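You operate a simulated robot arm through the tools that you are given. There is no shell and no other tool. Be economical: measure what you need, move in short steps, check, and stop when the job is done.

You run a simulated two-armed robot. Do the job below in one go: nothing can be reset, and whatever is moved stays where it is left.

JOB
Take the yellow pin and put it on the grit tray. Take the no-go plug and leave it on the shelf of the inspection bench. Hold the green tote on the desk top steady with one hand and put the orange clip in it with the other. Take the 1520 pink packer from the black cabinet top and leave it on the yellow pad. Push the export flap one shut. The order is free.

It is judged by the outcome, as a careful person would: the job done as asked, and still so three seconds after it is handed in. It fails if anything else is knocked over, pushed out of place, dropped, spilled or broken.

ROBOT AND FRAMES
Two 7-joint arms with two-finger parallel grippers on one trunk, on a base that drives. Base frame: it is fixed to the floor where the robot stands at the start and does not move with it; the origin is under the middle of the robot, x ahead of it, y to its left, z up. Lengths are in m, angles in degrees, forces in N, time in s.
The left shoulder is at the start at [0.07, 0.133, 1.151], the right one opposite. With the tool pointing down near the work surface each hand reaches from about 0.1 to 0.56 m from the robot's upright axis, wherever it stands, measured 20 degrees to its own side. Places, roughly: export flap one [-3.4, -2.2, 0.5]; green tote (38x19x11 cm) [-2.3, -2.6, 0.8]; grit tray [-1.75, -3.75, 0.5]; no-go plug [0.75, -1.5, 1]; orange clip (5x3x3 cm) [-5.2, -2.1, 0.9]; pink packer [-5.5, -2, 1]; shelf of the inspection bench [0.7, -1.1, 0.4]; yellow pad [-5.25, -2.25, 0.75]; yellow pin [0.5, -0.25, 0.75]. Payload 1.57 kg a hand.
The tool frame of a hand sits at the grasp point between the pads (the TCP): z along the fingers, y along the line on which they close. The tips reach 0.03 m beyond it. Largest opening 0.08 m; finger width 0.017, thickness 0.012; the body of the gripper, 0.04 by 0.082 m, starts 0.08 m behind the TCP.
Orientation is that of the tool frame in the base frame, as [roll, pitch, yaw] about the fixed x, y, z axes, in that order (R = Rz(yaw) Ry(pitch) Rx(roll)). With the fingers straight down and closing along the base's y, the tool's x points along the base's -x, its y along +y and its z along -z.

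CONTROLS
- The arms move only by the tool play_rows. It takes "left_steps", "right_steps" or both (then of equal length, played together; a hand with none holds still); each is a list of rows, each a list of 7 numbers: the shift along the tool's x, y, z in units of 300 mm (1.0 is 300 mm), then the turn, a rotation vector about the tool's x, y, z in units of 45 degrees (1.0 is 45 degrees), then the opening, from 0 (shut) to 1 (fully open). In form: [[tx, ty, tz, rx, ry, rz, jaw], ...]. A call has 1 to 10 rows; each row is the pose to reach, as a shift and turn from the pose commanded when the call began, along the tool's axes at that moment. A call with a number of a shift or a turn outside -1 to 1 is refused whole. Each row takes 0.2 s and may step no farther than 0.05 m and 8.6 degrees from the row before; otherwise, or with a gripper value out of range, the whole call is refused. Where a pose cannot be reached the arm comes as near as it can. A force on the tool above 40 N (or 10 N above the force at the start of the call, whichever is more), or a blocked arm, ends the call early, and 0.2 s more pass. The fingers move at their own pace (about 0.153 m/s each) and stop on an object; they squeeze with about 41 N. The grip force told is the motor's: it shows also when the fingers shut on nothing. Time passes only in rows, and 0.2 s behind the last, so rows that repeat a pose let the fingers close. The reply holds the time, the measured pose of the TCP, the force on the tool along the base axes, the opening and the grip force, in the units named above and with some noise, with the torque about the TCP (base axes, N m) and any sound that the robot's microphone picked up.
- Cameras (640 x 400 px; columns grow to the right, rows downward): "scene" is now at [0.1204, -0.0462, 1.3684]; the picture's right is [-0.53, -0.85, 0.00], its down [-0.58, 0.36, -0.73] and it looks along [0.62, -0.39, -0.68] (base axes); focal length 262 px, centre (320, 200). "left" rides on the left gripper at [0.072, 0.007, -0.122] in its tool frame; the picture's right is [-0.09, 1.00, 0.00], its down [-0.84, -0.08, -0.54] and it looks along [-0.54, -0.05, 0.84] (tool axes); focal length 238 px, centre (320, 200). "right" rides on the right gripper at [0.072, -0.007, -0.122] in its tool frame; the picture's right is [0.09, 1.00, 0.00], its down [-0.84, 0.08, -0.54] and it looks along [-0.54, 0.05, 0.84] (tool axes); focal length 238 px, centre (320, 200). There is no depth. A picture from a camera that has moved, and an enlarged one, comes with that camera's place and axes in the base frame and with its lens.
- get_image(camera): a new picture of that camera. It takes no simulated time.
- slide_trunk(by): slides the trunk up (or, below 0, down) by that many m; the arms and the scene camera ride with it, the base frame stays. It gives what a move gives, with no picture.
- roll_base(legs): drives the robot by 1 to 6 legs, each [ahead, left, turn to the left] in m, m and degrees, along the robot's own axes; the way and the turn of a leg run together, so that a leg with both is an arc; at most 1.5 m and 180 degrees a leg. The arms and the cameras ride along, it lands a little off, and it stops where it bumps. It gives what a move gives.
- aim_head(pan, tilt): turns the head with the scene camera to pan (to the left, within 86 degrees either way) and tilt (down, from -29 to 69), counted from straight ahead of the robot. It gives what a move gives.
- zoom(camera, box): a new picture of the part [left, top, right, bottom] of that camera's present view, enlarged. It takes no simulated time.
- close_job(): hands the job in; it is judged then, once.

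Go step by step. Nothing tells you exact positions but the pictures and the camera data: compare them with the known pose of the tool, close in by small moves and look again before you grip or let go. The budget is 165 turns and 122 pictures, counting those below and the enlarged ones. Unless the task says otherwise, let go and move clear before handing in, and close with one line.

The tools are called after "Emit:" as name(argument=value, ...) on one line, values as JSON. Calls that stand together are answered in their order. play_rows: Moves the arms, as the interface text tells. Its arguments: {"type":"object","properties":{"left_steps":{"type":"array","items":{"type":"array","items":{"type":"number"}}},"right_steps":{"type":"array","items":{"type":"array","items":{"type":"number"}}}},"required":[]} The other tools are called the same way: slide_trunk (by) slides the trunk up or down; roll_base (legs) drives the base; aim_head (pan, tilt) turns the head that bears the scene camera; get_image (camera) takes a picture; zoom (camera, box) takes an enlarged picture of a part of a camera's view; close_job () hands the job in.

At the start:

```text
time: 0.0
left_eef_pos: [0.3836, -0.0585, 1.1074]
left_orientation: [180.0, 0.0, -180.0]
left_wrist_force: [0.6, -0.2, 0.3]
left_ft_torque: [-0.01, -0.02, 0.01]
left_width: 0.08
left_grip_force: 0.2
right_eef_pos: [0.2756, -0.4185, 1.1398]
right_orientation: [-179.9, 0.0, -180.0]
right_wrist_force: [-0.4, 0.1, -0.2]
right_ft_torque: [0.01, -0.02, 0.02]
right_width: 0.08
right_grip_force: 0.0
trunk travel left (down, up): [-0.725, 0.215]
robot x, y, heading: [-0.001, -0.0012, 0.1]
head pan, tilt: [-31.9, 43.2]
```

scene: 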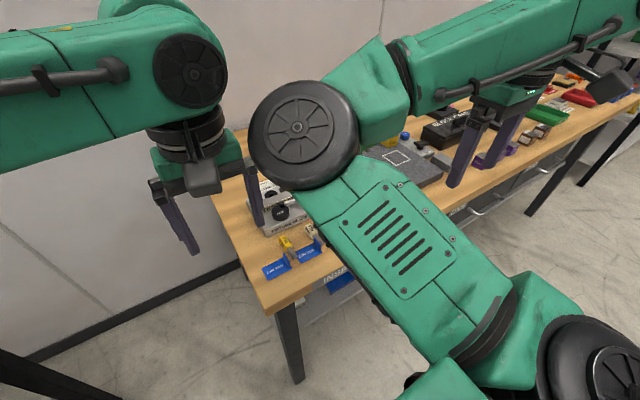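
right: 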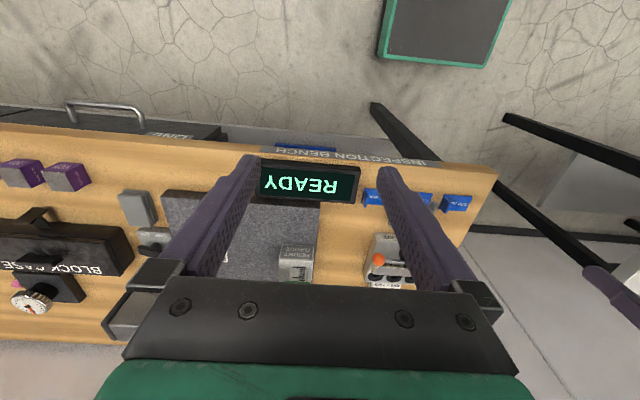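
left: 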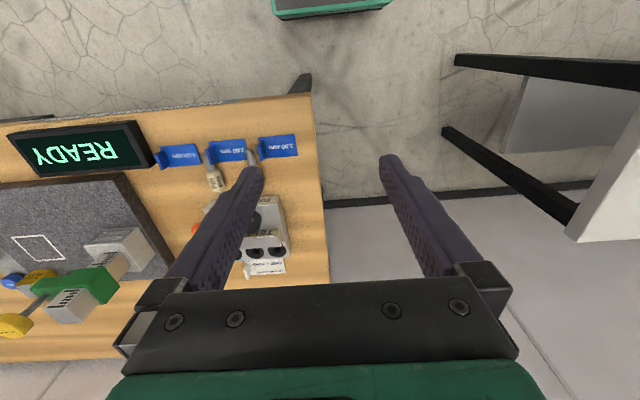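

I see the inspection bench ahead and to the right, largely hidden by the arms. I'll look around with the head first.

Emit:
aim_head(pan=-20, tilt=60)

Emit:
zoom(camera="left", box=[0, 80, 340, 340])

Emit:
get_image(camera="scene")

```text
time: 0.8
left_eef_pos: [0.3851, -0.0588, 1.1075]
left_orientation: [-180.0, 0.0, 180.0]
left_wrist_force: [0.2, -0.3, 0.7]
left_ft_torque: [0.02, 0.01, 0.0]
left_width: 0.0801
left_grip_force: 0.2
right_eef_pos: [0.2751, -0.4197, 1.14]
right_orientation: [-179.8, 0.0, 180.0]
right_wrist_force: [-0.2, -0.4, 0.1]
right_ft_torque: [-0.01, -0.05, 0.0]
right_width: 0.0799
right_grip_force: 0.1
trunk travel left (down, up): [-0.725, 0.215]
robot x, y, heading: [-0.0026, -0.003, -0.2]
head pan, tilt: [-20.0, 60.0]
```

```text
1.54 times, centred on (170, 210) of left
camera zoom: at [0.3133, -0.052, 1.2288], right [0.09, 1.0, 0.0], down [0.84, -0.08, 0.54], along [0.54, -0.05, -0.84], focal length 367 px, centre (551, 185)
```

zoom: 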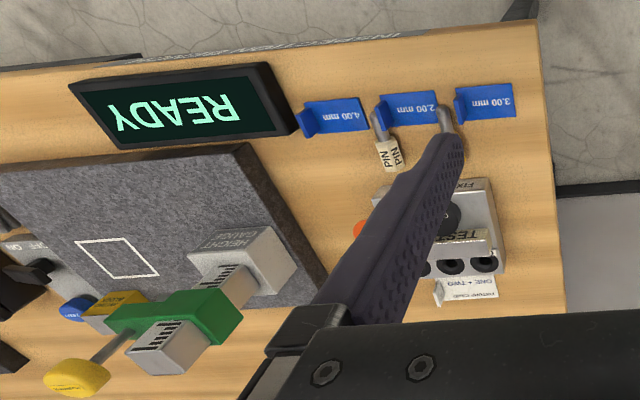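

```text
117 pictures are left
camera scene: at [0.1127, -0.0253, 1.3463], right [-0.34, -0.94, 0.0], down [-0.81, 0.3, -0.5], along [0.47, -0.17, -0.87], focal length 262 px, centre (320, 200)
```

scene: 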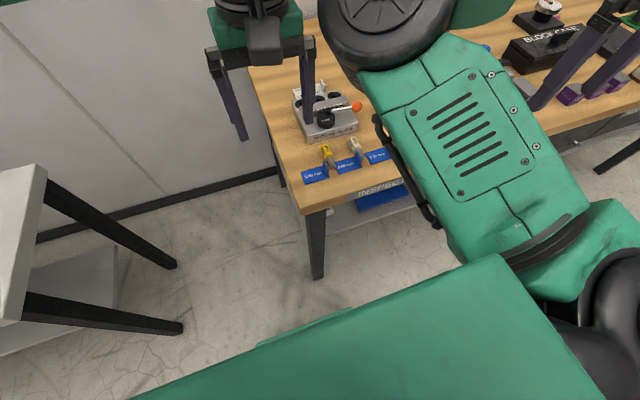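

The yellow pin seems to stand by the left blue label at the bench front. I'll zoom in on it.

Emit:
zoom(camera="scene", box=[270, 80, 400, 200])

Emit:
aim_head(pan=-75, tilt=30)

Emit:
get_image(camera="scene")

```text
3.33 times, centred on (335, 140) of scene
camera zoom: at [0.1127, -0.0253, 1.3463], right [-0.34, -0.94, 0.0], down [-0.81, 0.3, -0.5], along [0.47, -0.17, -0.87], focal length 874 px, centre (270, 400)
```

zoom: 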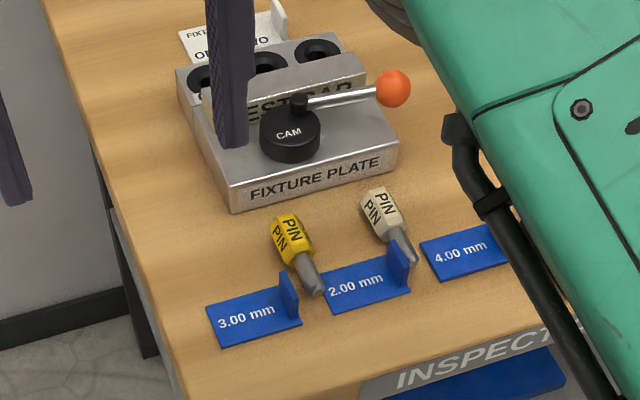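

```text
time: 2.0
left_eef_pos: [0.3847, -0.0592, 1.1065]
left_orientation: [180.0, -0.1, -179.9]
left_wrist_force: [0.0, 0.7, 0.9]
left_ft_torque: [0.01, -0.01, -0.01]
left_width: 0.0801
left_grip_force: 0.1
right_eef_pos: [0.2729, -0.4196, 1.1401]
right_orientation: [-179.9, 0.0, -179.9]
right_wrist_force: [-0.1, 0.5, 0.5]
right_ft_torque: [-0.03, 0.04, 0.01]
right_width: 0.0802
right_grip_force: 0.0
trunk travel left (down, up): [-0.725, 0.215]
robot x, y, heading: [0.0005, -0.0003, 0.0]
head pan, tilt: [-75.0, 30.0]
```

```text
115 pictures are left
camera scene: at [0.0736, -0.0898, 1.3883], right [-0.97, -0.26, 0.0], down [-0.13, 0.48, -0.87], along [0.22, -0.84, -0.5], focal length 262 px, centre (320, 200)
```

scene: 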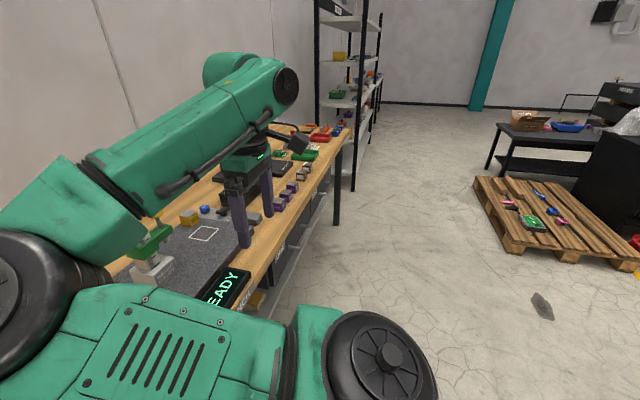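

The yellow pin lies near the front left corner of the bench, about [0.56, -0.22, 0.75]. I'll strafe right and slightly ahead so the left hand reaches it well.

Emit:
roll_base(legs=[[0, -0.37, 0], [0.07, 0, 0]])

Emit:
get_image(camera="left")

Emit:
aim_head(pan=-40, tilt=20)

Emit:
get_image(camera="scene")

```text
time: 5.0
left_eef_pos: [0.4512, -0.4295, 1.109]
left_orientation: [-179.9, 0.1, 180.0]
left_wrist_force: [-0.8, -0.3, -0.2]
left_ft_torque: [-0.01, -0.01, 0.03]
left_width: 0.0799
left_grip_force: 0.0
right_eef_pos: [0.3405, -0.789, 1.1407]
right_orientation: [-180.0, 0.2, -179.7]
right_wrist_force: [0.0, -0.2, 0.6]
right_ft_torque: [-0.01, -0.03, 0.01]
right_width: 0.08
right_grip_force: 0.1
trunk travel left (down, up): [-0.725, 0.215]
robot x, y, heading: [0.0664, -0.3695, 0.2]
head pan, tilt: [-75.0, 30.0]
```

```text
114 pictures are left
camera left: at [0.3791, -0.4228, 1.2301], right [0.09, 1.0, 0.0], down [0.83, -0.08, 0.55], along [0.54, -0.05, -0.84], focal length 238 px, centre (320, 200)
```

left: 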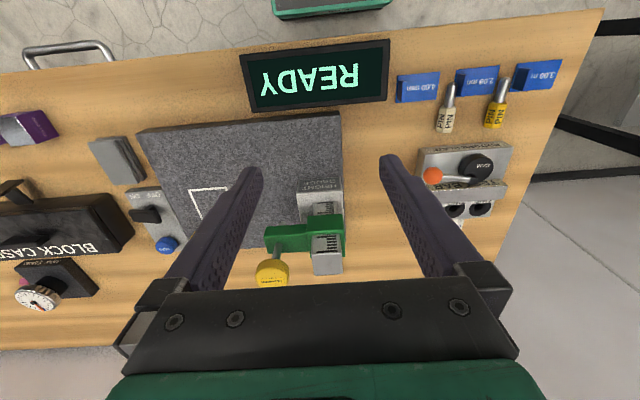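

```text
time: 6.0
left_eef_pos: [0.4544, -0.4302, 1.1078]
left_orientation: [-179.9, 0.0, -179.9]
left_wrist_force: [-0.7, 0.2, -0.7]
left_ft_torque: [-0.04, -0.02, 0.04]
left_width: 0.0797
left_grip_force: 0.0
right_eef_pos: [0.3437, -0.7906, 1.141]
right_orientation: [-179.9, 0.2, -179.8]
right_wrist_force: [0.3, 0.5, 0.3]
right_ft_torque: [0.0, -0.02, 0.02]
right_width: 0.08
right_grip_force: 0.0
trunk travel left (down, up): [-0.725, 0.215]
robot x, y, heading: [0.0736, -0.3709, 0.0]
head pan, tilt: [-40.0, 20.0]
```

```text
113 pictures are left
camera scene: at [0.1903, -0.4338, 1.4045], right [-0.64, -0.77, 0.0], down [-0.26, 0.22, -0.94], along [0.72, -0.6, -0.34], focal length 262 px, centre (320, 200)
```

scene: 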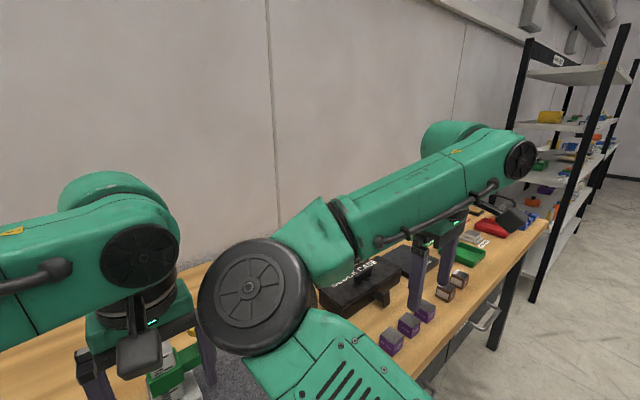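

From two views I triangulate the bench top at z ≈ 0.87 and the yellow pin at about [0.48, -0.18, 0.88]. I'm moving the left hand above it for a close look.

Emit:
play_rows(left_steps=[[0, 0.14, 0, 0, 0, 0, 1], [0, 0.28, 0, 0, 0, 0, 1], [0, 0.42, 0.05, 0, 0, 0, 1], [0, 0.56, 0.1, 0, 0, 0, 1], [0, 0.7, 0.15, 0, 0, 0, 1], [0, 0.83, 0.2, 0, 0, 0, 1]])

Emit:
get_image(camera="left")

```text
time: 7.4
left_eef_pos: [0.4515, -0.1788, 1.046]
left_orientation: [-179.9, 0.0, -179.8]
left_wrist_force: [0.1, 0.2, 0.2]
left_ft_torque: [-0.03, 0.0, -0.03]
left_width: 0.08
left_grip_force: 0.1
right_eef_pos: [0.3443, -0.7898, 1.1402]
right_orientation: [-179.9, 0.0, -179.8]
right_wrist_force: [0.0, 0.2, 0.2]
right_ft_torque: [-0.01, 0.01, 0.0]
right_width: 0.0802
right_grip_force: 0.0
trunk travel left (down, up): [-0.725, 0.215]
robot x, y, heading: [0.0703, -0.3709, 0.1]
head pan, tilt: [-40.0, 20.0]
```

```text
112 pictures are left
camera left: at [0.3809, -0.1717, 1.1682], right [0.09, 1.0, 0.0], down [0.84, -0.08, 0.54], along [0.54, -0.05, -0.84], focal length 238 px, centre (320, 200)
```

left: 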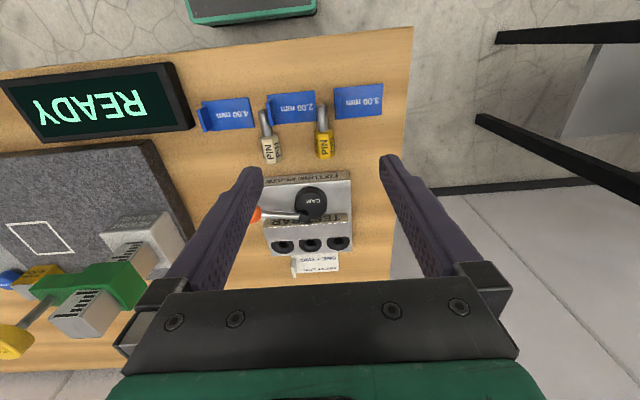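

Emit:
zoom(camera="left", box=[230, 70, 410, 182])

```text
3.56 times, centred on (320, 126) of left
camera zoom: at [0.3809, -0.1717, 1.1682], right [0.09, 1.0, 0.0], down [0.84, -0.08, 0.54], along [0.54, -0.05, -0.84], focal length 848 px, centre (320, 463)
```

zoom: 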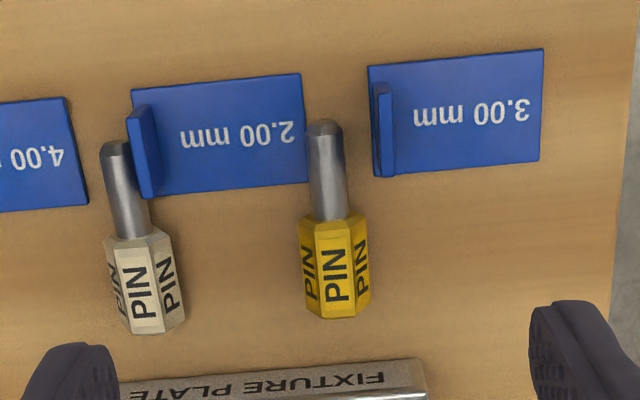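

The yellow pin lies along x with its hex head at about x 0.466–0.506, y -0.177. I'll align with a half-open jaw and descend in two stages.

Emit:
play_rows(left_steps=[[-0.113, 0.004, 0.0, 0, 0, 0, 0.6], [-0.113, 0.004, 0.13, 0, 0, 0, 0.6], [-0.113, 0.004, 0.26, 0, 0, 0, 0.6]])

Emit:
zoom(camera="left", box=[200, 80, 440, 230])

```text
time: 8.2
left_eef_pos: [0.4881, -0.1787, 0.9699]
left_orientation: [180.0, 0.2, -179.9]
left_wrist_force: [0.1, -0.4, 0.5]
left_ft_torque: [0.05, 0.0, -0.02]
left_width: 0.0481
left_grip_force: 0.0
right_eef_pos: [0.3454, -0.7907, 1.1395]
right_orientation: [-180.0, -0.1, -179.8]
right_wrist_force: [-0.1, 0.3, 0.4]
right_ft_torque: [0.02, -0.03, 0.03]
right_width: 0.0802
right_grip_force: 0.1
trunk travel left (down, up): [-0.725, 0.215]
robot x, y, heading: [0.0692, -0.3734, 0.2]
head pan, tilt: [-40.0, 20.0]
```

```text
2.67 times, centred on (320, 155) of left
camera zoom: at [0.4159, -0.1721, 1.0912], right [0.09, 1.0, 0.0], down [0.84, -0.08, 0.54], along [0.54, -0.05, -0.84], focal length 636 px, centre (320, 320)
```

zoom: 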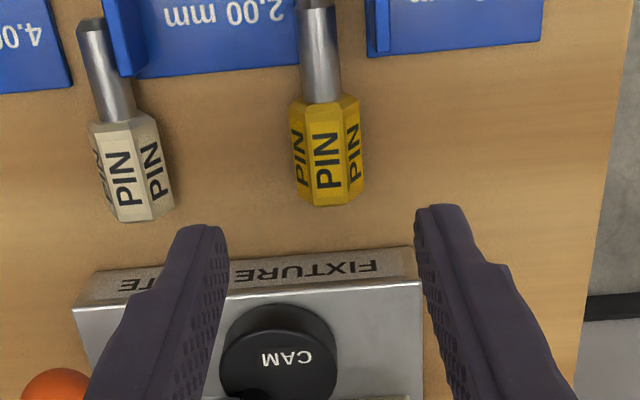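

Aligned; descending to TCP z ≈ 0.905 and closing.

Emit:
play_rows(left_steps=[[0.005, 0.006, 0.11, 0, 0, 0, 0.6], [0.007, 0.006, 0.213, 0, 0, 0, 0.6], [0.007, 0.006, 0.213, 0, 0, 0, 0], [0.007, 0.006, 0.213, 0, 0, 0, 0]])

Emit:
get_image(camera="left")

```text
time: 9.2
left_eef_pos: [0.4853, -0.1786, 0.9067]
left_orientation: [-180.0, 0.3, -179.8]
left_wrist_force: [3.8, 3.1, 15.5]
left_ft_torque: [0.09, -0.12, -0.03]
left_width: 0.0149
left_grip_force: 30.7
right_eef_pos: [0.344, -0.7903, 1.1415]
right_orientation: [-179.9, 0.0, -179.8]
right_wrist_force: [0.0, -0.2, 0.0]
right_ft_torque: [-0.01, -0.01, -0.01]
right_width: 0.0801
right_grip_force: 0.1
trunk travel left (down, up): [-0.725, 0.215]
robot x, y, heading: [0.069, -0.3735, 0.2]
head pan, tilt: [-40.0, 20.0]
```

```text
109 pictures are left
camera left: at [0.4137, -0.1721, 1.029], right [0.09, 1.0, 0.0], down [0.83, -0.07, 0.55], along [0.54, -0.05, -0.84], focal length 238 px, centre (320, 200)
```

left: 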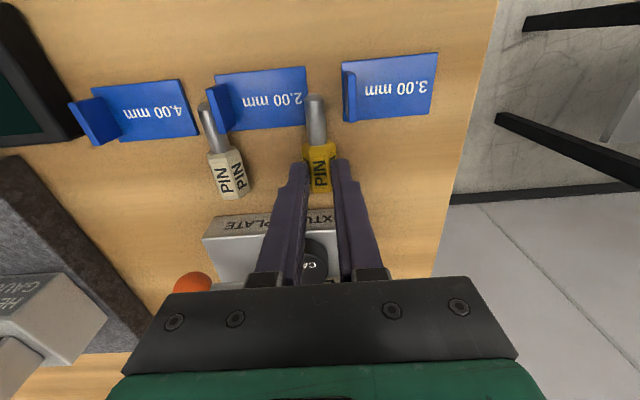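

The grip width of 15 mm with 15 N upward suggests I may be on the upper slope of the hex or touching the table. I'll reopen to check the force.

Emit:
play_rows(left_steps=[[0, 0, 0, 0, 0, 0, 0.6], [0, 0, 0, 0, 0, 0, 0.6]])

Emit:
zoom(camera="left", box=[240, 80, 400, 200])

```text
time: 9.8
left_eef_pos: [0.4855, -0.1797, 0.9052]
left_orientation: [-180.0, 0.0, -179.8]
left_wrist_force: [-0.4, 0.2, 0.4]
left_ft_torque: [0.01, 0.0, 0.03]
left_width: 0.0485
left_grip_force: 0.0
right_eef_pos: [0.3448, -0.7902, 1.1396]
right_orientation: [-179.9, 0.0, -179.8]
right_wrist_force: [-0.4, 0.3, 0.0]
right_ft_torque: [0.01, 0.02, 0.05]
right_width: 0.0799
right_grip_force: 0.0
trunk travel left (down, up): [-0.725, 0.215]
robot x, y, heading: [0.0683, -0.3733, 0.3]
head pan, tilt: [-40.0, 20.0]
```

```text
3.33 times, centred on (320, 140) of left
camera zoom: at [0.4138, -0.1725, 1.0276], right [0.09, 1.0, 0.0], down [0.84, -0.08, 0.54], along [0.54, -0.05, -0.84], focal length 794 px, centre (320, 400)
```

zoom: 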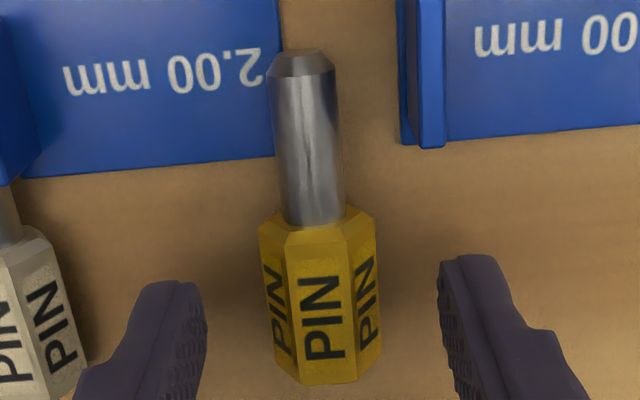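

No table contact there, so I was too high on the hex. Lowering 6 mm and checking force.

Emit:
play_rows(left_steps=[[0, 0, 0.01, 0, 0, 0, 0.6], [0, 0, 0.02, 0, 0, 0, 0.6]])

```text
time: 10.4
left_eef_pos: [0.485, -0.1785, 0.8985]
left_orientation: [180.0, 0.0, -179.9]
left_wrist_force: [-0.2, 0.8, 0.3]
left_ft_torque: [0.04, 0.01, 0.03]
left_width: 0.0482
left_grip_force: 0.1
right_eef_pos: [0.3452, -0.7902, 1.1395]
right_orientation: [-179.8, 0.0, -179.8]
right_wrist_force: [-0.5, -1.1, -0.4]
right_ft_torque: [0.04, 0.0, 0.02]
right_width: 0.0798
right_grip_force: 0.0
trunk travel left (down, up): [-0.725, 0.215]
robot x, y, heading: [0.0677, -0.3692, 0.2]
head pan, tilt: [-40.0, 20.0]
```

Emit:
play_rows(left_steps=[[0, 0, 0.008, 0, 0, 0, 0.6], [0, 0, 0.015, 0, 0, 0, 0.6]])

```text
time: 11.0
left_eef_pos: [0.4861, -0.1779, 0.8946]
left_orientation: [-180.0, -0.1, -179.9]
left_wrist_force: [-0.5, -0.4, 0.3]
left_ft_torque: [-0.01, 0.02, -0.02]
left_width: 0.048
left_grip_force: 0.0
right_eef_pos: [0.3461, -0.7897, 1.1405]
right_orientation: [-179.9, 0.1, -179.8]
right_wrist_force: [-0.5, 0.0, 0.3]
right_ft_torque: [0.0, -0.01, 0.01]
right_width: 0.08
right_grip_force: 0.1
trunk travel left (down, up): [-0.725, 0.215]
robot x, y, heading: [0.0719, -0.3704, 0.1]
head pan, tilt: [-40.0, 20.0]
```

Still free of the table at tip z 0.865. One more small step, then look at the pin relative to the tips.

Emit:
play_rows(left_steps=[[0, 0, 0.007, 0, 0, 0, 0.6], [0, 0, 0.014, 0, 0, 0, 0.6]])

Emit:
zoom(camera="left", box=[240, 80, 400, 200])

```text
time: 11.6
left_eef_pos: [0.4865, -0.1773, 0.8897]
left_orientation: [180.0, -0.1, -179.9]
left_wrist_force: [-0.1, 0.5, 0.6]
left_ft_torque: [0.0, 0.0, 0.01]
left_width: 0.048
left_grip_force: 0.1
right_eef_pos: [0.3444, -0.7902, 1.1407]
right_orientation: [-179.9, 0.0, -179.9]
right_wrist_force: [0.5, -0.6, 0.1]
right_ft_torque: [0.02, -0.02, -0.02]
right_width: 0.08
right_grip_force: 0.1
trunk travel left (down, up): [-0.725, 0.215]
robot x, y, heading: [0.071, -0.3754, 0.4]
head pan, tilt: [-40.0, 20.0]
```

```text
3.33 times, centred on (320, 140) of left
camera zoom: at [0.4151, -0.1705, 1.0123], right [0.09, 1.0, 0.0], down [0.84, -0.08, 0.54], along [0.54, -0.05, -0.84], focal length 794 px, centre (320, 400)
```

zoom: 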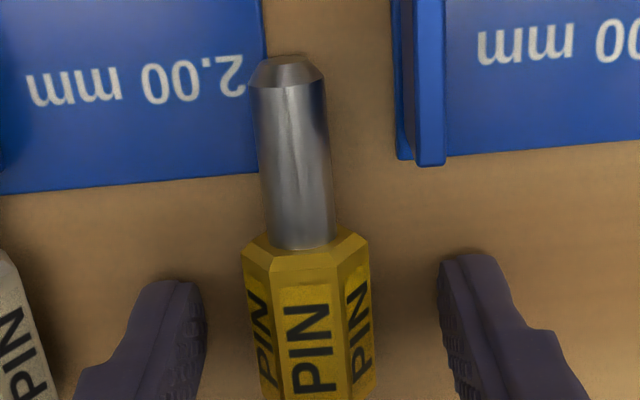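

Emit:
play_rows(left_steps=[[0, -0.008, 0, 0, 0, 0, 0.6], [0, -0.008, 0, 0, 0, 0, 0], [0, -0.008, 0, 0, 0, 0, 0]])

```text
time: 12.4
left_eef_pos: [0.4865, -0.1789, 0.8903]
left_orientation: [-179.9, -0.1, -179.9]
left_wrist_force: [-0.7, -0.7, 0.8]
left_ft_torque: [0.01, 0.06, 0.05]
left_width: 0.0171
left_grip_force: 32.5
right_eef_pos: [0.3446, -0.7907, 1.1397]
right_orientation: [-179.9, 0.0, -179.8]
right_wrist_force: [-0.8, 0.1, 0.4]
right_ft_torque: [-0.01, -0.02, -0.03]
right_width: 0.08
right_grip_force: 0.0
trunk travel left (down, up): [-0.725, 0.215]
robot x, y, heading: [0.0702, -0.3739, 0.0]
head pan, tilt: [-40.0, 20.0]
```

Now it's held squarely (17 mm, no vertical force). Lifting straight up.

Emit:
play_rows(left_steps=[[0, 0, -0.1, 0, 0, 0, 0], [0, 0, -0.25, 0, 0, 0, 0], [0, 0, -0.4, 0, 0, 0, 0], [0, 0, -0.55, 0, 0, 0, 0], [0, 0, -0.7, 0, 0, 0, 0]])

Emit:
get_image(camera="left")

Emit:
get_image(camera="right")

```text
time: 13.6
left_eef_pos: [0.4838, -0.1803, 1.0995]
left_orientation: [-180.0, -0.2, -179.9]
left_wrist_force: [-0.8, -0.5, -0.2]
left_ft_torque: [0.0, -0.01, 0.01]
left_width: 0.0
left_grip_force: 21.2
right_eef_pos: [0.3445, -0.7913, 1.1396]
right_orientation: [-180.0, 0.1, -179.9]
right_wrist_force: [-1.2, 0.4, -0.8]
right_ft_torque: [0.01, -0.03, 0.0]
right_width: 0.0801
right_grip_force: 0.0
trunk travel left (down, up): [-0.725, 0.215]
robot x, y, heading: [0.071, -0.3706, -0.1]
head pan, tilt: [-40.0, 20.0]
```

```text
106 pictures are left
camera left: at [0.4126, -0.1745, 1.2225], right [0.09, 1.0, 0.0], down [0.84, -0.08, 0.54], along [0.54, -0.05, -0.84], focal length 238 px, centre (320, 200)
```

left: 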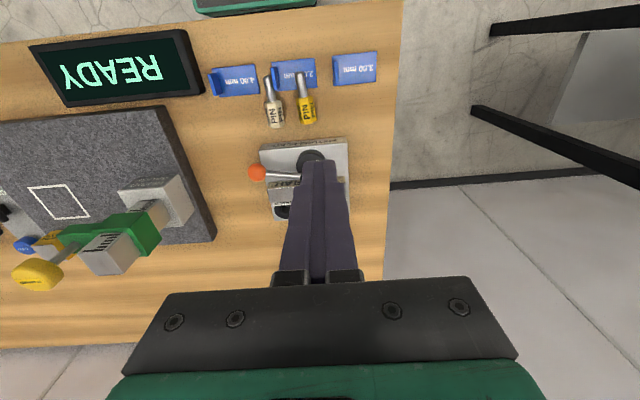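

```text
105 pictures are left
camera right: at [0.2712, -0.7974, 1.2609], right [-0.09, 1.0, 0.0], down [0.84, 0.08, 0.54], along [0.54, 0.05, -0.84], focal length 238 px, centre (320, 200)
```

right: 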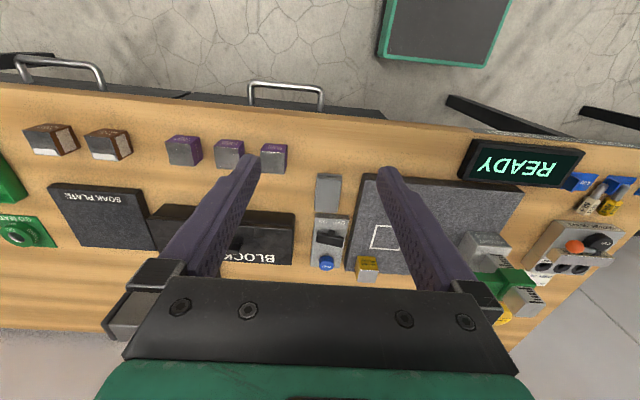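

The pin slipped out and stayed on the table; I was still gripping above the hex's mid-line. I'll look again and re-measure.

Emit:
zoom(camera="left", box=[230, 40, 390, 140])

```text
4.00 times, centred on (310, 90) of left
camera zoom: at [0.4126, -0.1745, 1.2225], right [0.09, 1.0, 0.0], down [0.84, -0.08, 0.54], along [0.54, -0.05, -0.84], focal length 953 px, centre (360, 640)
```

zoom: 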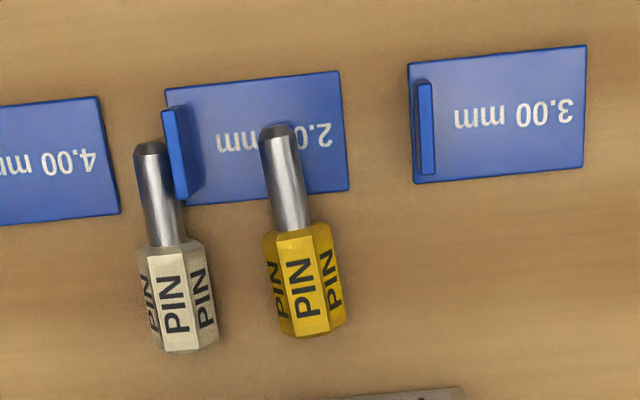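

The pin now lies at about x 0.487, y -0.201, with its neighbour at y -0.247, and the table is nearer z 0.858. I'll come down with a narrower opening over it and check.

Emit:
play_rows(left_steps=[[-0.008, -0.068, 0, 0, 0, -0.07, 0.4], [-0.008, -0.068, 0.15, 0, 0, -0.07, 0.4], [-0.008, -0.068, 0.3, 0, 0, -0.07, 0.4], [-0.008, -0.068, 0.45, 0, 0, -0.07, 0.4], [-0.008, -0.068, 0.56, 0, 0, -0.07, 0.4]])

Emit:
zoom(camera="left", box=[230, 70, 410, 190])

```text
time: 14.8
left_eef_pos: [0.488, -0.2004, 0.9313]
left_orientation: [180.0, 0.0, -176.6]
left_wrist_force: [0.6, -0.1, 0.5]
left_ft_torque: [-0.01, 0.0, 0.01]
left_width: 0.0321
left_grip_force: 0.0
right_eef_pos: [0.3447, -0.7906, 1.1392]
right_orientation: [-180.0, 0.0, -179.7]
right_wrist_force: [-0.2, 0.0, -0.3]
right_ft_torque: [-0.01, 0.01, -0.01]
right_width: 0.0798
right_grip_force: 0.2
trunk travel left (down, up): [-0.725, 0.215]
robot x, y, heading: [0.0754, -0.3699, 0.1]
head pan, tilt: [-40.0, 20.0]
```

```text
3.33 times, centred on (320, 130) of left
camera zoom: at [0.4154, -0.1981, 1.0532], right [0.04, 1.0, 0.0], down [0.84, -0.03, 0.54], along [0.54, -0.02, -0.84], focal length 794 px, centre (320, 433)
```

zoom: 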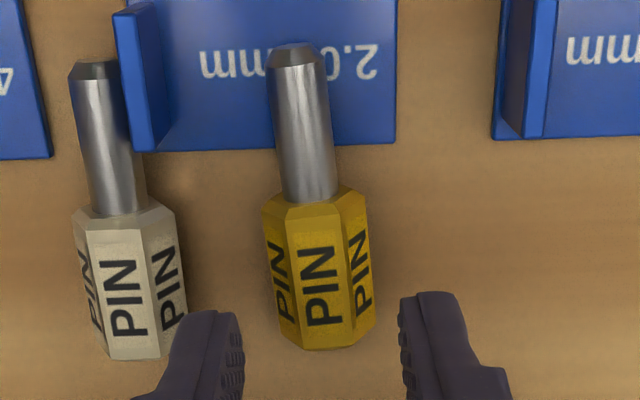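

Well centred with a few mm each side. Descending to z ≈ 0.888, watching force.

Emit:
play_rows(left_steps=[[0, 0, 0.08, 0, 0, 0, 0.4], [0, 0, 0.13, 0, 0, 0, 0.4], [0, 0, 0.145, 0, 0, 0, 0.4]])

Emit:
zoom(camera="left", box=[230, 70, 410, 190])

```text
time: 15.6
left_eef_pos: [0.4884, -0.2013, 0.8903]
left_orientation: [-179.9, 0.2, -176.7]
left_wrist_force: [0.3, 1.0, 6.5]
left_ft_torque: [-0.02, 0.07, 0.05]
left_width: 0.032
left_grip_force: 0.1
right_eef_pos: [0.3447, -0.7912, 1.1412]
right_orientation: [-179.9, 0.1, -179.8]
right_wrist_force: [-0.2, 1.3, 0.0]
right_ft_torque: [-0.04, -0.01, 0.01]
right_width: 0.08
right_grip_force: 0.0
trunk travel left (down, up): [-0.725, 0.215]
robot x, y, heading: [0.0705, -0.3741, 0.0]
head pan, tilt: [-40.0, 20.0]
```

```text
3.33 times, centred on (320, 130) of left
camera zoom: at [0.4161, -0.1982, 1.0118], right [0.03, 1.0, 0.0], down [0.84, -0.03, 0.55], along [0.54, -0.02, -0.84], focal length 794 px, centre (320, 433)
```

zoom: 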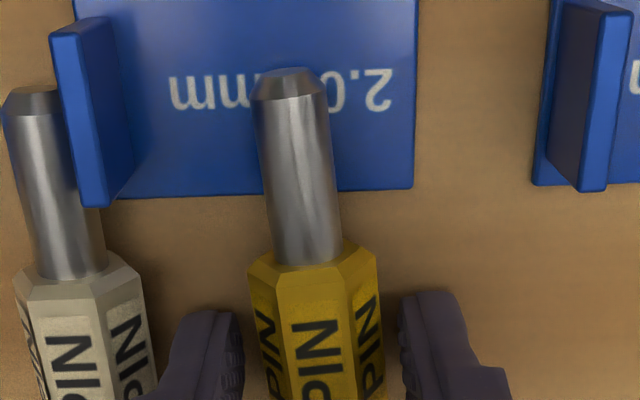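

The tips now touch the table (6 N), with the head between them. Raising 1 mm, closing, and lifting slowly a little.

Emit:
play_rows(left_steps=[[0, 0, -0.002, 0, 0, 0, 0.4], [0, 0, -0.002, 0, 0, 0, 0], [0, 0, -0.002, 0, 0, 0, 0], [0, 0, -0.002, 0, 0, 0, 0]])

Emit:
zoom(camera="left", box=[230, 70, 410, 190])

```text
time: 16.6
left_eef_pos: [0.4885, -0.1989, 0.8893]
left_orientation: [-180.0, 0.1, -176.8]
left_wrist_force: [-1.1, 1.6, 2.7]
left_ft_torque: [0.1, 0.05, 0.03]
left_width: 0.0219
left_grip_force: 35.1
right_eef_pos: [0.3445, -0.7899, 1.1405]
right_orientation: [-179.9, 0.2, -179.8]
right_wrist_force: [-1.3, -0.3, -0.7]
right_ft_torque: [-0.03, -0.01, 0.01]
right_width: 0.0801
right_grip_force: 0.0
trunk travel left (down, up): [-0.725, 0.215]
robot x, y, heading: [0.0676, -0.3735, -0.2]
head pan, tilt: [-40.0, 20.0]
```

```text
3.33 times, centred on (320, 130) of left
camera zoom: at [0.4164, -0.1964, 1.012], right [0.03, 1.0, 0.0], down [0.84, -0.03, 0.54], along [0.54, -0.02, -0.84], focal length 794 px, centre (320, 433)
```

zoom: 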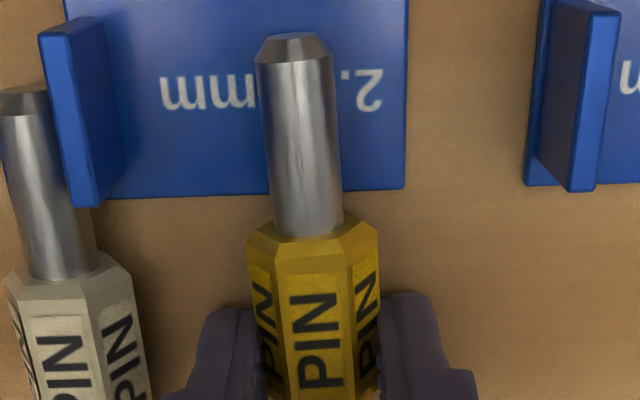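

Width is 22 mm now, a full grip at the corners' mid-height. Slow lift.

Emit:
play_rows(left_steps=[[0, 0, -0.02, 0, 0, 0, 0], [0, 0, -0.05, 0, 0, 0, 0], [0, 0, -0.1, 0, 0, 0, 0]])

Emit:
zoom(camera="left", box=[200, 50, 440, 200])

```text
time: 17.4
left_eef_pos: [0.4897, -0.2, 0.918]
left_orientation: [-179.9, 0.0, -176.8]
left_wrist_force: [0.5, 0.1, -1.7]
left_ft_torque: [0.01, -0.01, 0.01]
left_width: 0.023
left_grip_force: 35.7
right_eef_pos: [0.3454, -0.791, 1.1401]
right_orientation: [-180.0, 0.0, -179.9]
right_wrist_force: [0.1, 0.7, 0.6]
right_ft_torque: [0.0, -0.01, 0.0]
right_width: 0.0801
right_grip_force: 0.0
trunk travel left (down, up): [-0.725, 0.215]
robot x, y, heading: [0.0695, -0.3704, 0.2]
head pan, tilt: [-40.0, 20.0]
```

```text
2.67 times, centred on (320, 125) of left
camera zoom: at [0.4177, -0.1978, 1.0411], right [0.04, 1.0, 0.0], down [0.84, -0.03, 0.54], along [0.54, -0.02, -0.84], focal length 636 px, centre (320, 400)
```

zoom: 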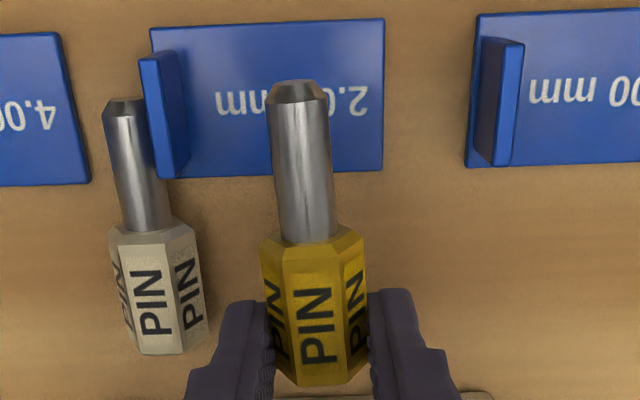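

The pin is held. Raising it clear, then strafing right along the bench to look for the no-go plug.

Emit:
play_rows(left_steps=[[0, 0, -0.08, 0, 0, 0, 0], [0, 0, -0.18, 0, 0, 0, 0], [0, 0, -0.3, 0, 0, 0, 0], [0, 0, -0.42, 0, 0, 0, 0], [0, 0, -0.55, 0, 0, 0, 0], [0, 0, -0.65, 0, 0, 0, 0]])

Emit:
roll_base(legs=[[-0.03, -0.75, 0]])

Emit:
get_image(camera="right")

Emit:
get_image(camera="left")

Emit:
get_image(camera="scene")

```text
time: 18.8
left_eef_pos: [0.4879, -0.1996, 1.1171]
left_orientation: [180.0, 0.0, -176.6]
left_wrist_force: [-1.0, -0.4, -1.4]
left_ft_torque: [0.07, -0.03, 0.02]
left_width: 0.023
left_grip_force: 34.8
right_eef_pos: [0.3453, -0.7914, 1.139]
right_orientation: [180.0, 0.0, -179.8]
right_wrist_force: [-0.7, 0.0, 0.0]
right_ft_torque: [-0.01, -0.04, 0.01]
right_width: 0.08
right_grip_force: 0.0
trunk travel left (down, up): [-0.725, 0.215]
robot x, y, heading: [0.0708, -0.3715, 0.2]
head pan, tilt: [-40.0, 20.0]
```

```text
time: 22.9
left_eef_pos: [0.467, -0.9358, 1.1156]
left_orientation: [180.0, -0.1, -175.0]
left_wrist_force: [0.6, -0.3, -0.7]
left_ft_torque: [0.01, -0.01, 0.01]
left_width: 0.0231
left_grip_force: 35.4
right_eef_pos: [0.3397, -1.5307, 1.1401]
right_orientation: [-179.9, 0.0, -178.0]
right_wrist_force: [-1.3, -0.5, 0.0]
right_ft_torque: [0.01, 0.0, -0.01]
right_width: 0.0799
right_grip_force: 0.2
trunk travel left (down, up): [-0.725, 0.215]
robot x, y, heading: [0.0549, -1.1213, 1.7]
head pan, tilt: [-40.0, 20.0]
```

```text
99 pictures are left
camera right: at [0.2677, -1.5392, 1.2613], right [-0.12, 0.99, 0.0], down [0.83, 0.11, 0.54], along [0.54, 0.07, -0.84], focal length 238 px, centre (320, 200)
```

right: 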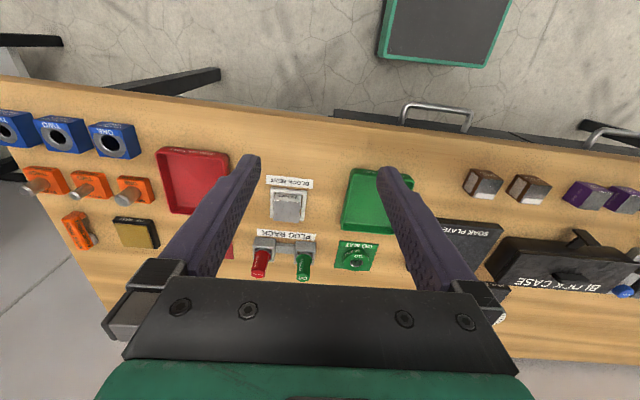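

```text
98 pictures are left
camera left: at [0.3949, -0.9361, 1.2376], right [0.01, 1.0, 0.0], down [0.84, 0.0, 0.54], along [0.54, 0.0, -0.84], focal length 238 px, centre (320, 200)
```

left: 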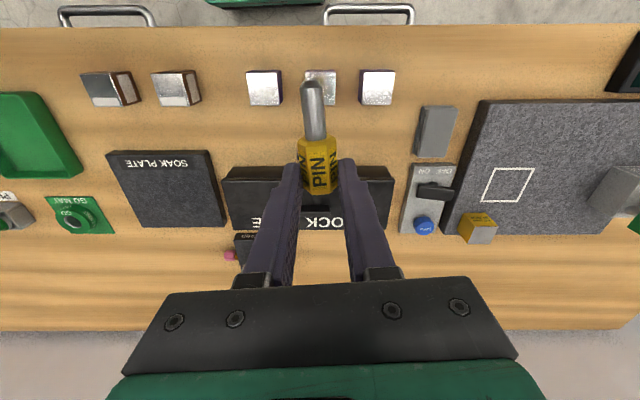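

```text
97 pictures are left
camera scene: at [0.1761, -1.1789, 1.4044], right [-0.62, -0.79, 0.0], down [-0.27, 0.21, -0.94], along [0.74, -0.58, -0.34], focal length 262 px, centre (320, 200)
```

scene: 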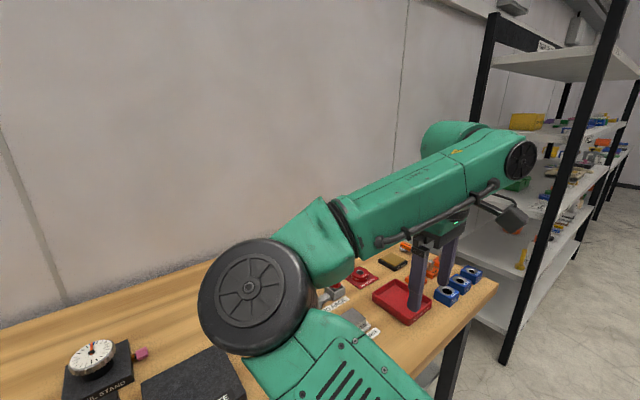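

The plug rack is under the right hand with a red (no-go) and a green (go) plug. Zooming to confirm.

Emit:
zoom(camera="right", box=[210, 165, 390, 285])

Emit:
aim_head(pan=-30, tilt=45)

Emit:
get_image(camera="scene")

```text
3.33 times, centred on (300, 225) of right
camera zoom: at [0.2677, -1.5392, 1.2613], right [-0.12, 0.99, 0.0], down [0.83, 0.11, 0.54], along [0.54, 0.07, -0.84], focal length 794 px, centre (387, 117)
```

zoom: 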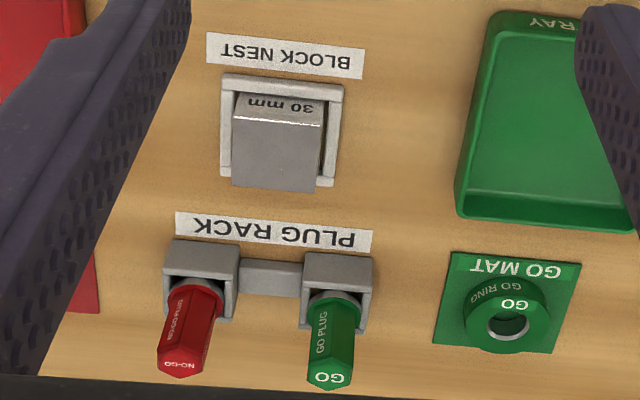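

```text
time: 23.8
left_eef_pos: [0.4667, -0.9357, 1.1152]
left_orientation: [180.0, 0.0, -175.0]
left_wrist_force: [-0.7, 0.7, -0.3]
left_ft_torque: [-0.04, 0.0, 0.0]
left_width: 0.023
left_grip_force: 35.3
right_eef_pos: [0.341, -1.5313, 1.1397]
right_orientation: [-179.8, 0.0, -178.1]
right_wrist_force: [0.0, 0.6, 0.0]
right_ft_torque: [0.0, 0.02, 0.01]
right_width: 0.0802
right_grip_force: 0.0
trunk travel left (down, up): [-0.725, 0.215]
robot x, y, heading: [0.0467, -1.121, 1.7]
head pan, tilt: [-30.0, 45.0]
```

```text
95 pictures are left
camera scene: at [0.1746, -1.1605, 1.3658], right [-0.47, -0.88, 0.0], down [-0.62, 0.33, -0.71], along [0.62, -0.33, -0.71], focal length 262 px, centre (320, 200)
```

scene: 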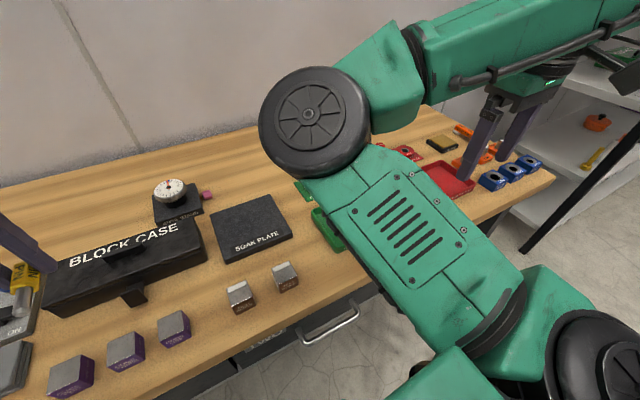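

The red no-go plug stands upright in the rack at about [0.653, -1.61], handle top near z 0.95. I'll strafe further right, fix the heading, and look down at the bench edge clearance.

Emit:
roll_base(legs=[[0, -0.33, -1.7]])

Emit:
aim_head(pan=0, tilt=69)

Emit:
get_image(camera="scene")

Emit:
zoom(camera="right", box=[210, 120, 450, 280])

```text
time: 25.9
left_eef_pos: [0.478, -1.2772, 1.1146]
left_orientation: [-179.8, 0.0, -176.8]
left_wrist_force: [0.7, 0.0, -1.5]
left_ft_torque: [0.0, -0.02, 0.04]
left_width: 0.0231
left_grip_force: 35.4
right_eef_pos: [0.3328, -1.8663, 1.1398]
right_orientation: [-179.8, -0.1, -179.8]
right_wrist_force: [0.8, -0.8, -0.3]
right_ft_torque: [0.01, 0.0, -0.02]
right_width: 0.0801
right_grip_force: 0.0
trunk travel left (down, up): [-0.725, 0.215]
robot x, y, heading: [0.0559, -1.4489, -0.1]
head pan, tilt: [-30.0, 45.0]
```

```text
time: 26.9
left_eef_pos: [0.4772, -1.2773, 1.1162]
left_orientation: [-180.0, 0.0, -176.7]
left_wrist_force: [0.1, 0.2, -1.9]
left_ft_torque: [-0.05, 0.0, -0.01]
left_width: 0.0228
left_grip_force: 35.2
right_eef_pos: [0.3324, -1.8677, 1.1415]
right_orientation: [-179.9, -0.1, -179.9]
right_wrist_force: [-0.1, 0.3, 0.2]
right_ft_torque: [0.0, 0.03, 0.01]
right_width: 0.0799
right_grip_force: 0.0
trunk travel left (down, up): [-0.725, 0.215]
robot x, y, heading: [0.0597, -1.4506, -0.2]
head pan, tilt: [0.0, 68.8]
```

```text
94 pictures are left
camera scene: at [0.1642, -1.4513, 1.3369], right [0.0, -1.0, 0.0], down [-0.93, 0.0, -0.36], along [0.36, 0.0, -0.93], focal length 262 px, centre (320, 200)
```

scene: 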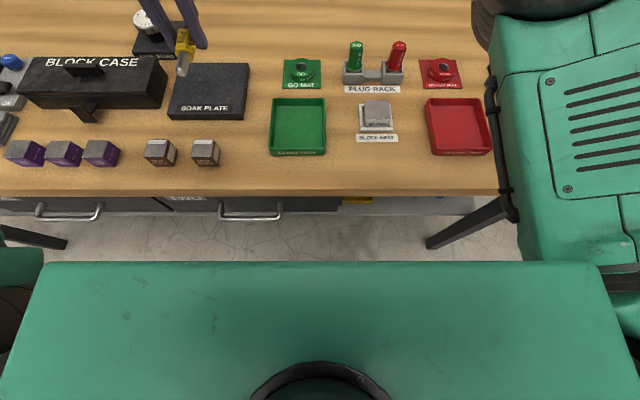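

```text
2.50 times, centred on (330, 200) of right
camera zoom: at [0.2597, -1.8741, 1.2612], right [-0.09, 1.0, 0.0], down [0.84, 0.08, 0.54], along [0.54, 0.05, -0.84], focal length 596 px, centre (295, 200)
```

zoom: 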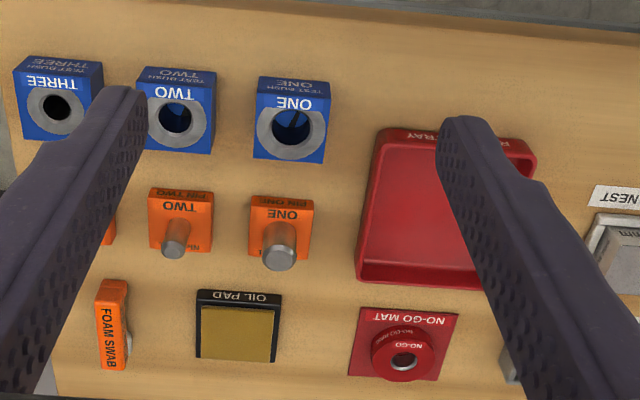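

Clear top view: the red plug's top is at about [0.657, -1.613, 0.95]; the bench front is at x 0.36. I'll reach for it with the right hand from where the base stands.

Emit:
play_rows(right_steps=[[-0.11, 0.1, 0, 0, 0, 0, 1], [-0.22, 0.2, 0, 0, 0, 0, 1], [-0.33, 0.3, 0, 0, 0, 0, 1], [-0.44, 0.4, 0, 0, 0, 0, 1], [-0.55, 0.5, 0, 0, 0, 0, 0.8], [-0.66, 0.6, 0, 0, 0, 0, 0.8], [-0.77, 0.7, 0, 0, 0, 0, 0.8], [-0.88, 0.8, 0, 0, 0, 0, 0.8], [-0.97, 0.85, 0, 0, 0, 0, 0.8]])

Emit:
get_image(camera="right")

```text
time: 28.9
left_eef_pos: [0.478, -1.274, 1.1136]
left_orientation: [-179.8, 0.0, -176.8]
left_wrist_force: [0.5, 0.5, -1.0]
left_ft_torque: [-0.04, -0.02, 0.0]
left_width: 0.0229
left_grip_force: 35.4
right_eef_pos: [0.6231, -1.6103, 1.139]
right_orientation: [-179.8, 0.0, -179.8]
right_wrist_force: [0.2, 1.3, -0.1]
right_ft_torque: [-0.06, 0.01, -0.03]
right_width: 0.064
right_grip_force: 0.1
right hand out of reach, approached as far as the arm can: row 2, 3, 4, 5, 6, 7, 8
trunk travel left (down, up): [-0.725, 0.215]
robot x, y, heading: [0.0552, -1.4523, -0.0]
head pan, tilt: [0.0, 68.8]
```

```text
92 pictures are left
camera right: at [0.551, -1.6151, 1.2607], right [-0.09, 1.0, 0.0], down [0.84, 0.08, 0.54], along [0.54, 0.05, -0.84], focal length 238 px, centre (320, 200)
```

right: 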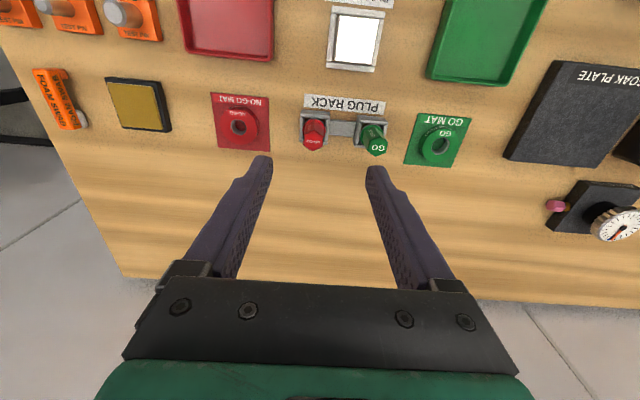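

Emit:
play_rows(right_steps=[[-0.055, 0, 0.05, 0, 0, 0, 0.8], [-0.11, -0.003, 0.15, 0, 0, 0, 0.8], [-0.11, -0.003, 0.3, 0, 0, 0, 0.8], [-0.11, -0.003, 0.42, 0, 0, 0, 0.8]])

Emit:
zoom(camera="right", box=[200, 50, 440, 200])

Emit:
get_image(camera="scene")

```text
time: 29.9
left_eef_pos: [0.4788, -1.2771, 1.116]
left_orientation: [180.0, -0.1, -176.8]
left_wrist_force: [0.4, -0.1, -0.7]
left_ft_torque: [-0.03, 0.01, 0.0]
left_width: 0.0227
left_grip_force: 35.4
right_eef_pos: [0.6626, -1.6156, 1.0418]
right_orientation: [-179.8, 0.0, -179.9]
right_wrist_force: [0.5, -0.5, 0.3]
right_ft_torque: [-0.02, -0.01, -0.02]
right_width: 0.0642
right_grip_force: 0.1
right hand out of reach, approached as far as the arm can: row 2, 3, 4
trunk travel left (down, up): [-0.725, 0.215]
robot x, y, heading: [0.0557, -1.4471, 0.1]
head pan, tilt: [0.0, 68.8]
```

```text
2.67 times, centred on (320, 125) of right
camera zoom: at [0.5902, -1.6218, 1.1633], right [-0.09, 1.0, 0.0], down [0.84, 0.08, 0.54], along [0.54, 0.05, -0.84], focal length 636 px, centre (320, 400)
```

zoom: 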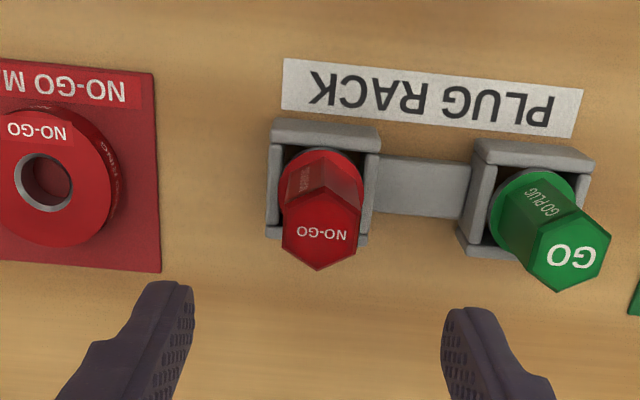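

```text
90 pictures are left
camera scene: at [0.1642, -1.4508, 1.3369], right [0.0, -1.0, 0.0], down [-0.93, 0.0, -0.36], along [0.36, 0.0, -0.93], focal length 262 px, centre (320, 200)
```

scene: 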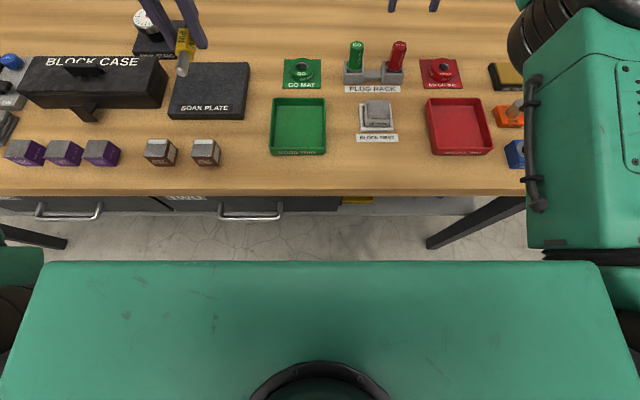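

Plug top triangulates to [0.662, -1.616, 0.944], hex flats facing ±y, rack top about z 0.895. Descending to z 0.933 and closing.

Emit:
play_rows(right_steps=[[0, 0, 0.13, 0, 0, 0, 0.75], [0, 0, 0.25, 0, 0, 0, 0.75], [0, 0, 0.36, 0, 0, 0, 0.75], [0, 0, 0.36, 0, 0, 0, 0], [0, 0, 0.36, 0, 0, 0, 0]])

Emit:
zoom(camera="right", box=[200, 50, 440, 200])

```text
time: 31.1
left_eef_pos: [0.4773, -1.2721, 1.1154]
left_orientation: [-179.7, 0.1, -176.7]
left_wrist_force: [0.6, -0.1, -1.0]
left_ft_torque: [0.0, -0.02, -0.01]
left_width: 0.0231
left_grip_force: 35.1
right_eef_pos: [0.6665, -1.6226, 0.9332]
right_orientation: [179.2, -0.1, -177.9]
right_wrist_force: [-4.7, 31.8, -2.4]
right_ft_torque: [1.38, 0.16, -0.26]
right_width: 0.0263
right_grip_force: 37.6
right hand out of reach, approached as far as the arm can: row 1, 2, 3, 4, 5
trunk travel left (down, up): [-0.725, 0.215]
robot x, y, heading: [0.0573, -1.4469, 0.2]
head pan, tilt: [0.0, 68.8]
```

```text
2.67 times, centred on (320, 125) of right
camera zoom: at [0.5946, -1.6329, 1.055], right [-0.13, 0.99, 0.02], down [0.83, 0.1, 0.54], along [0.54, 0.08, -0.84], focal length 636 px, centre (320, 400)
```

zoom: 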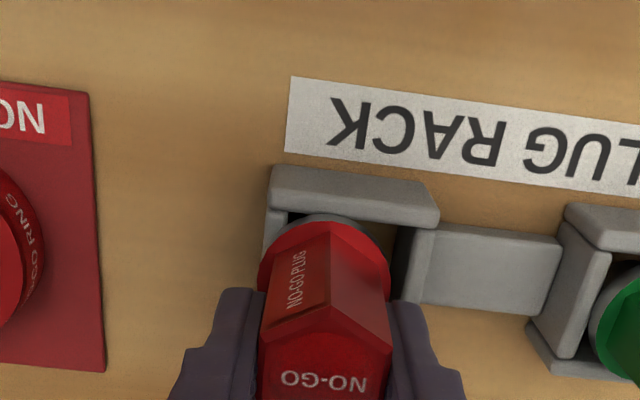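

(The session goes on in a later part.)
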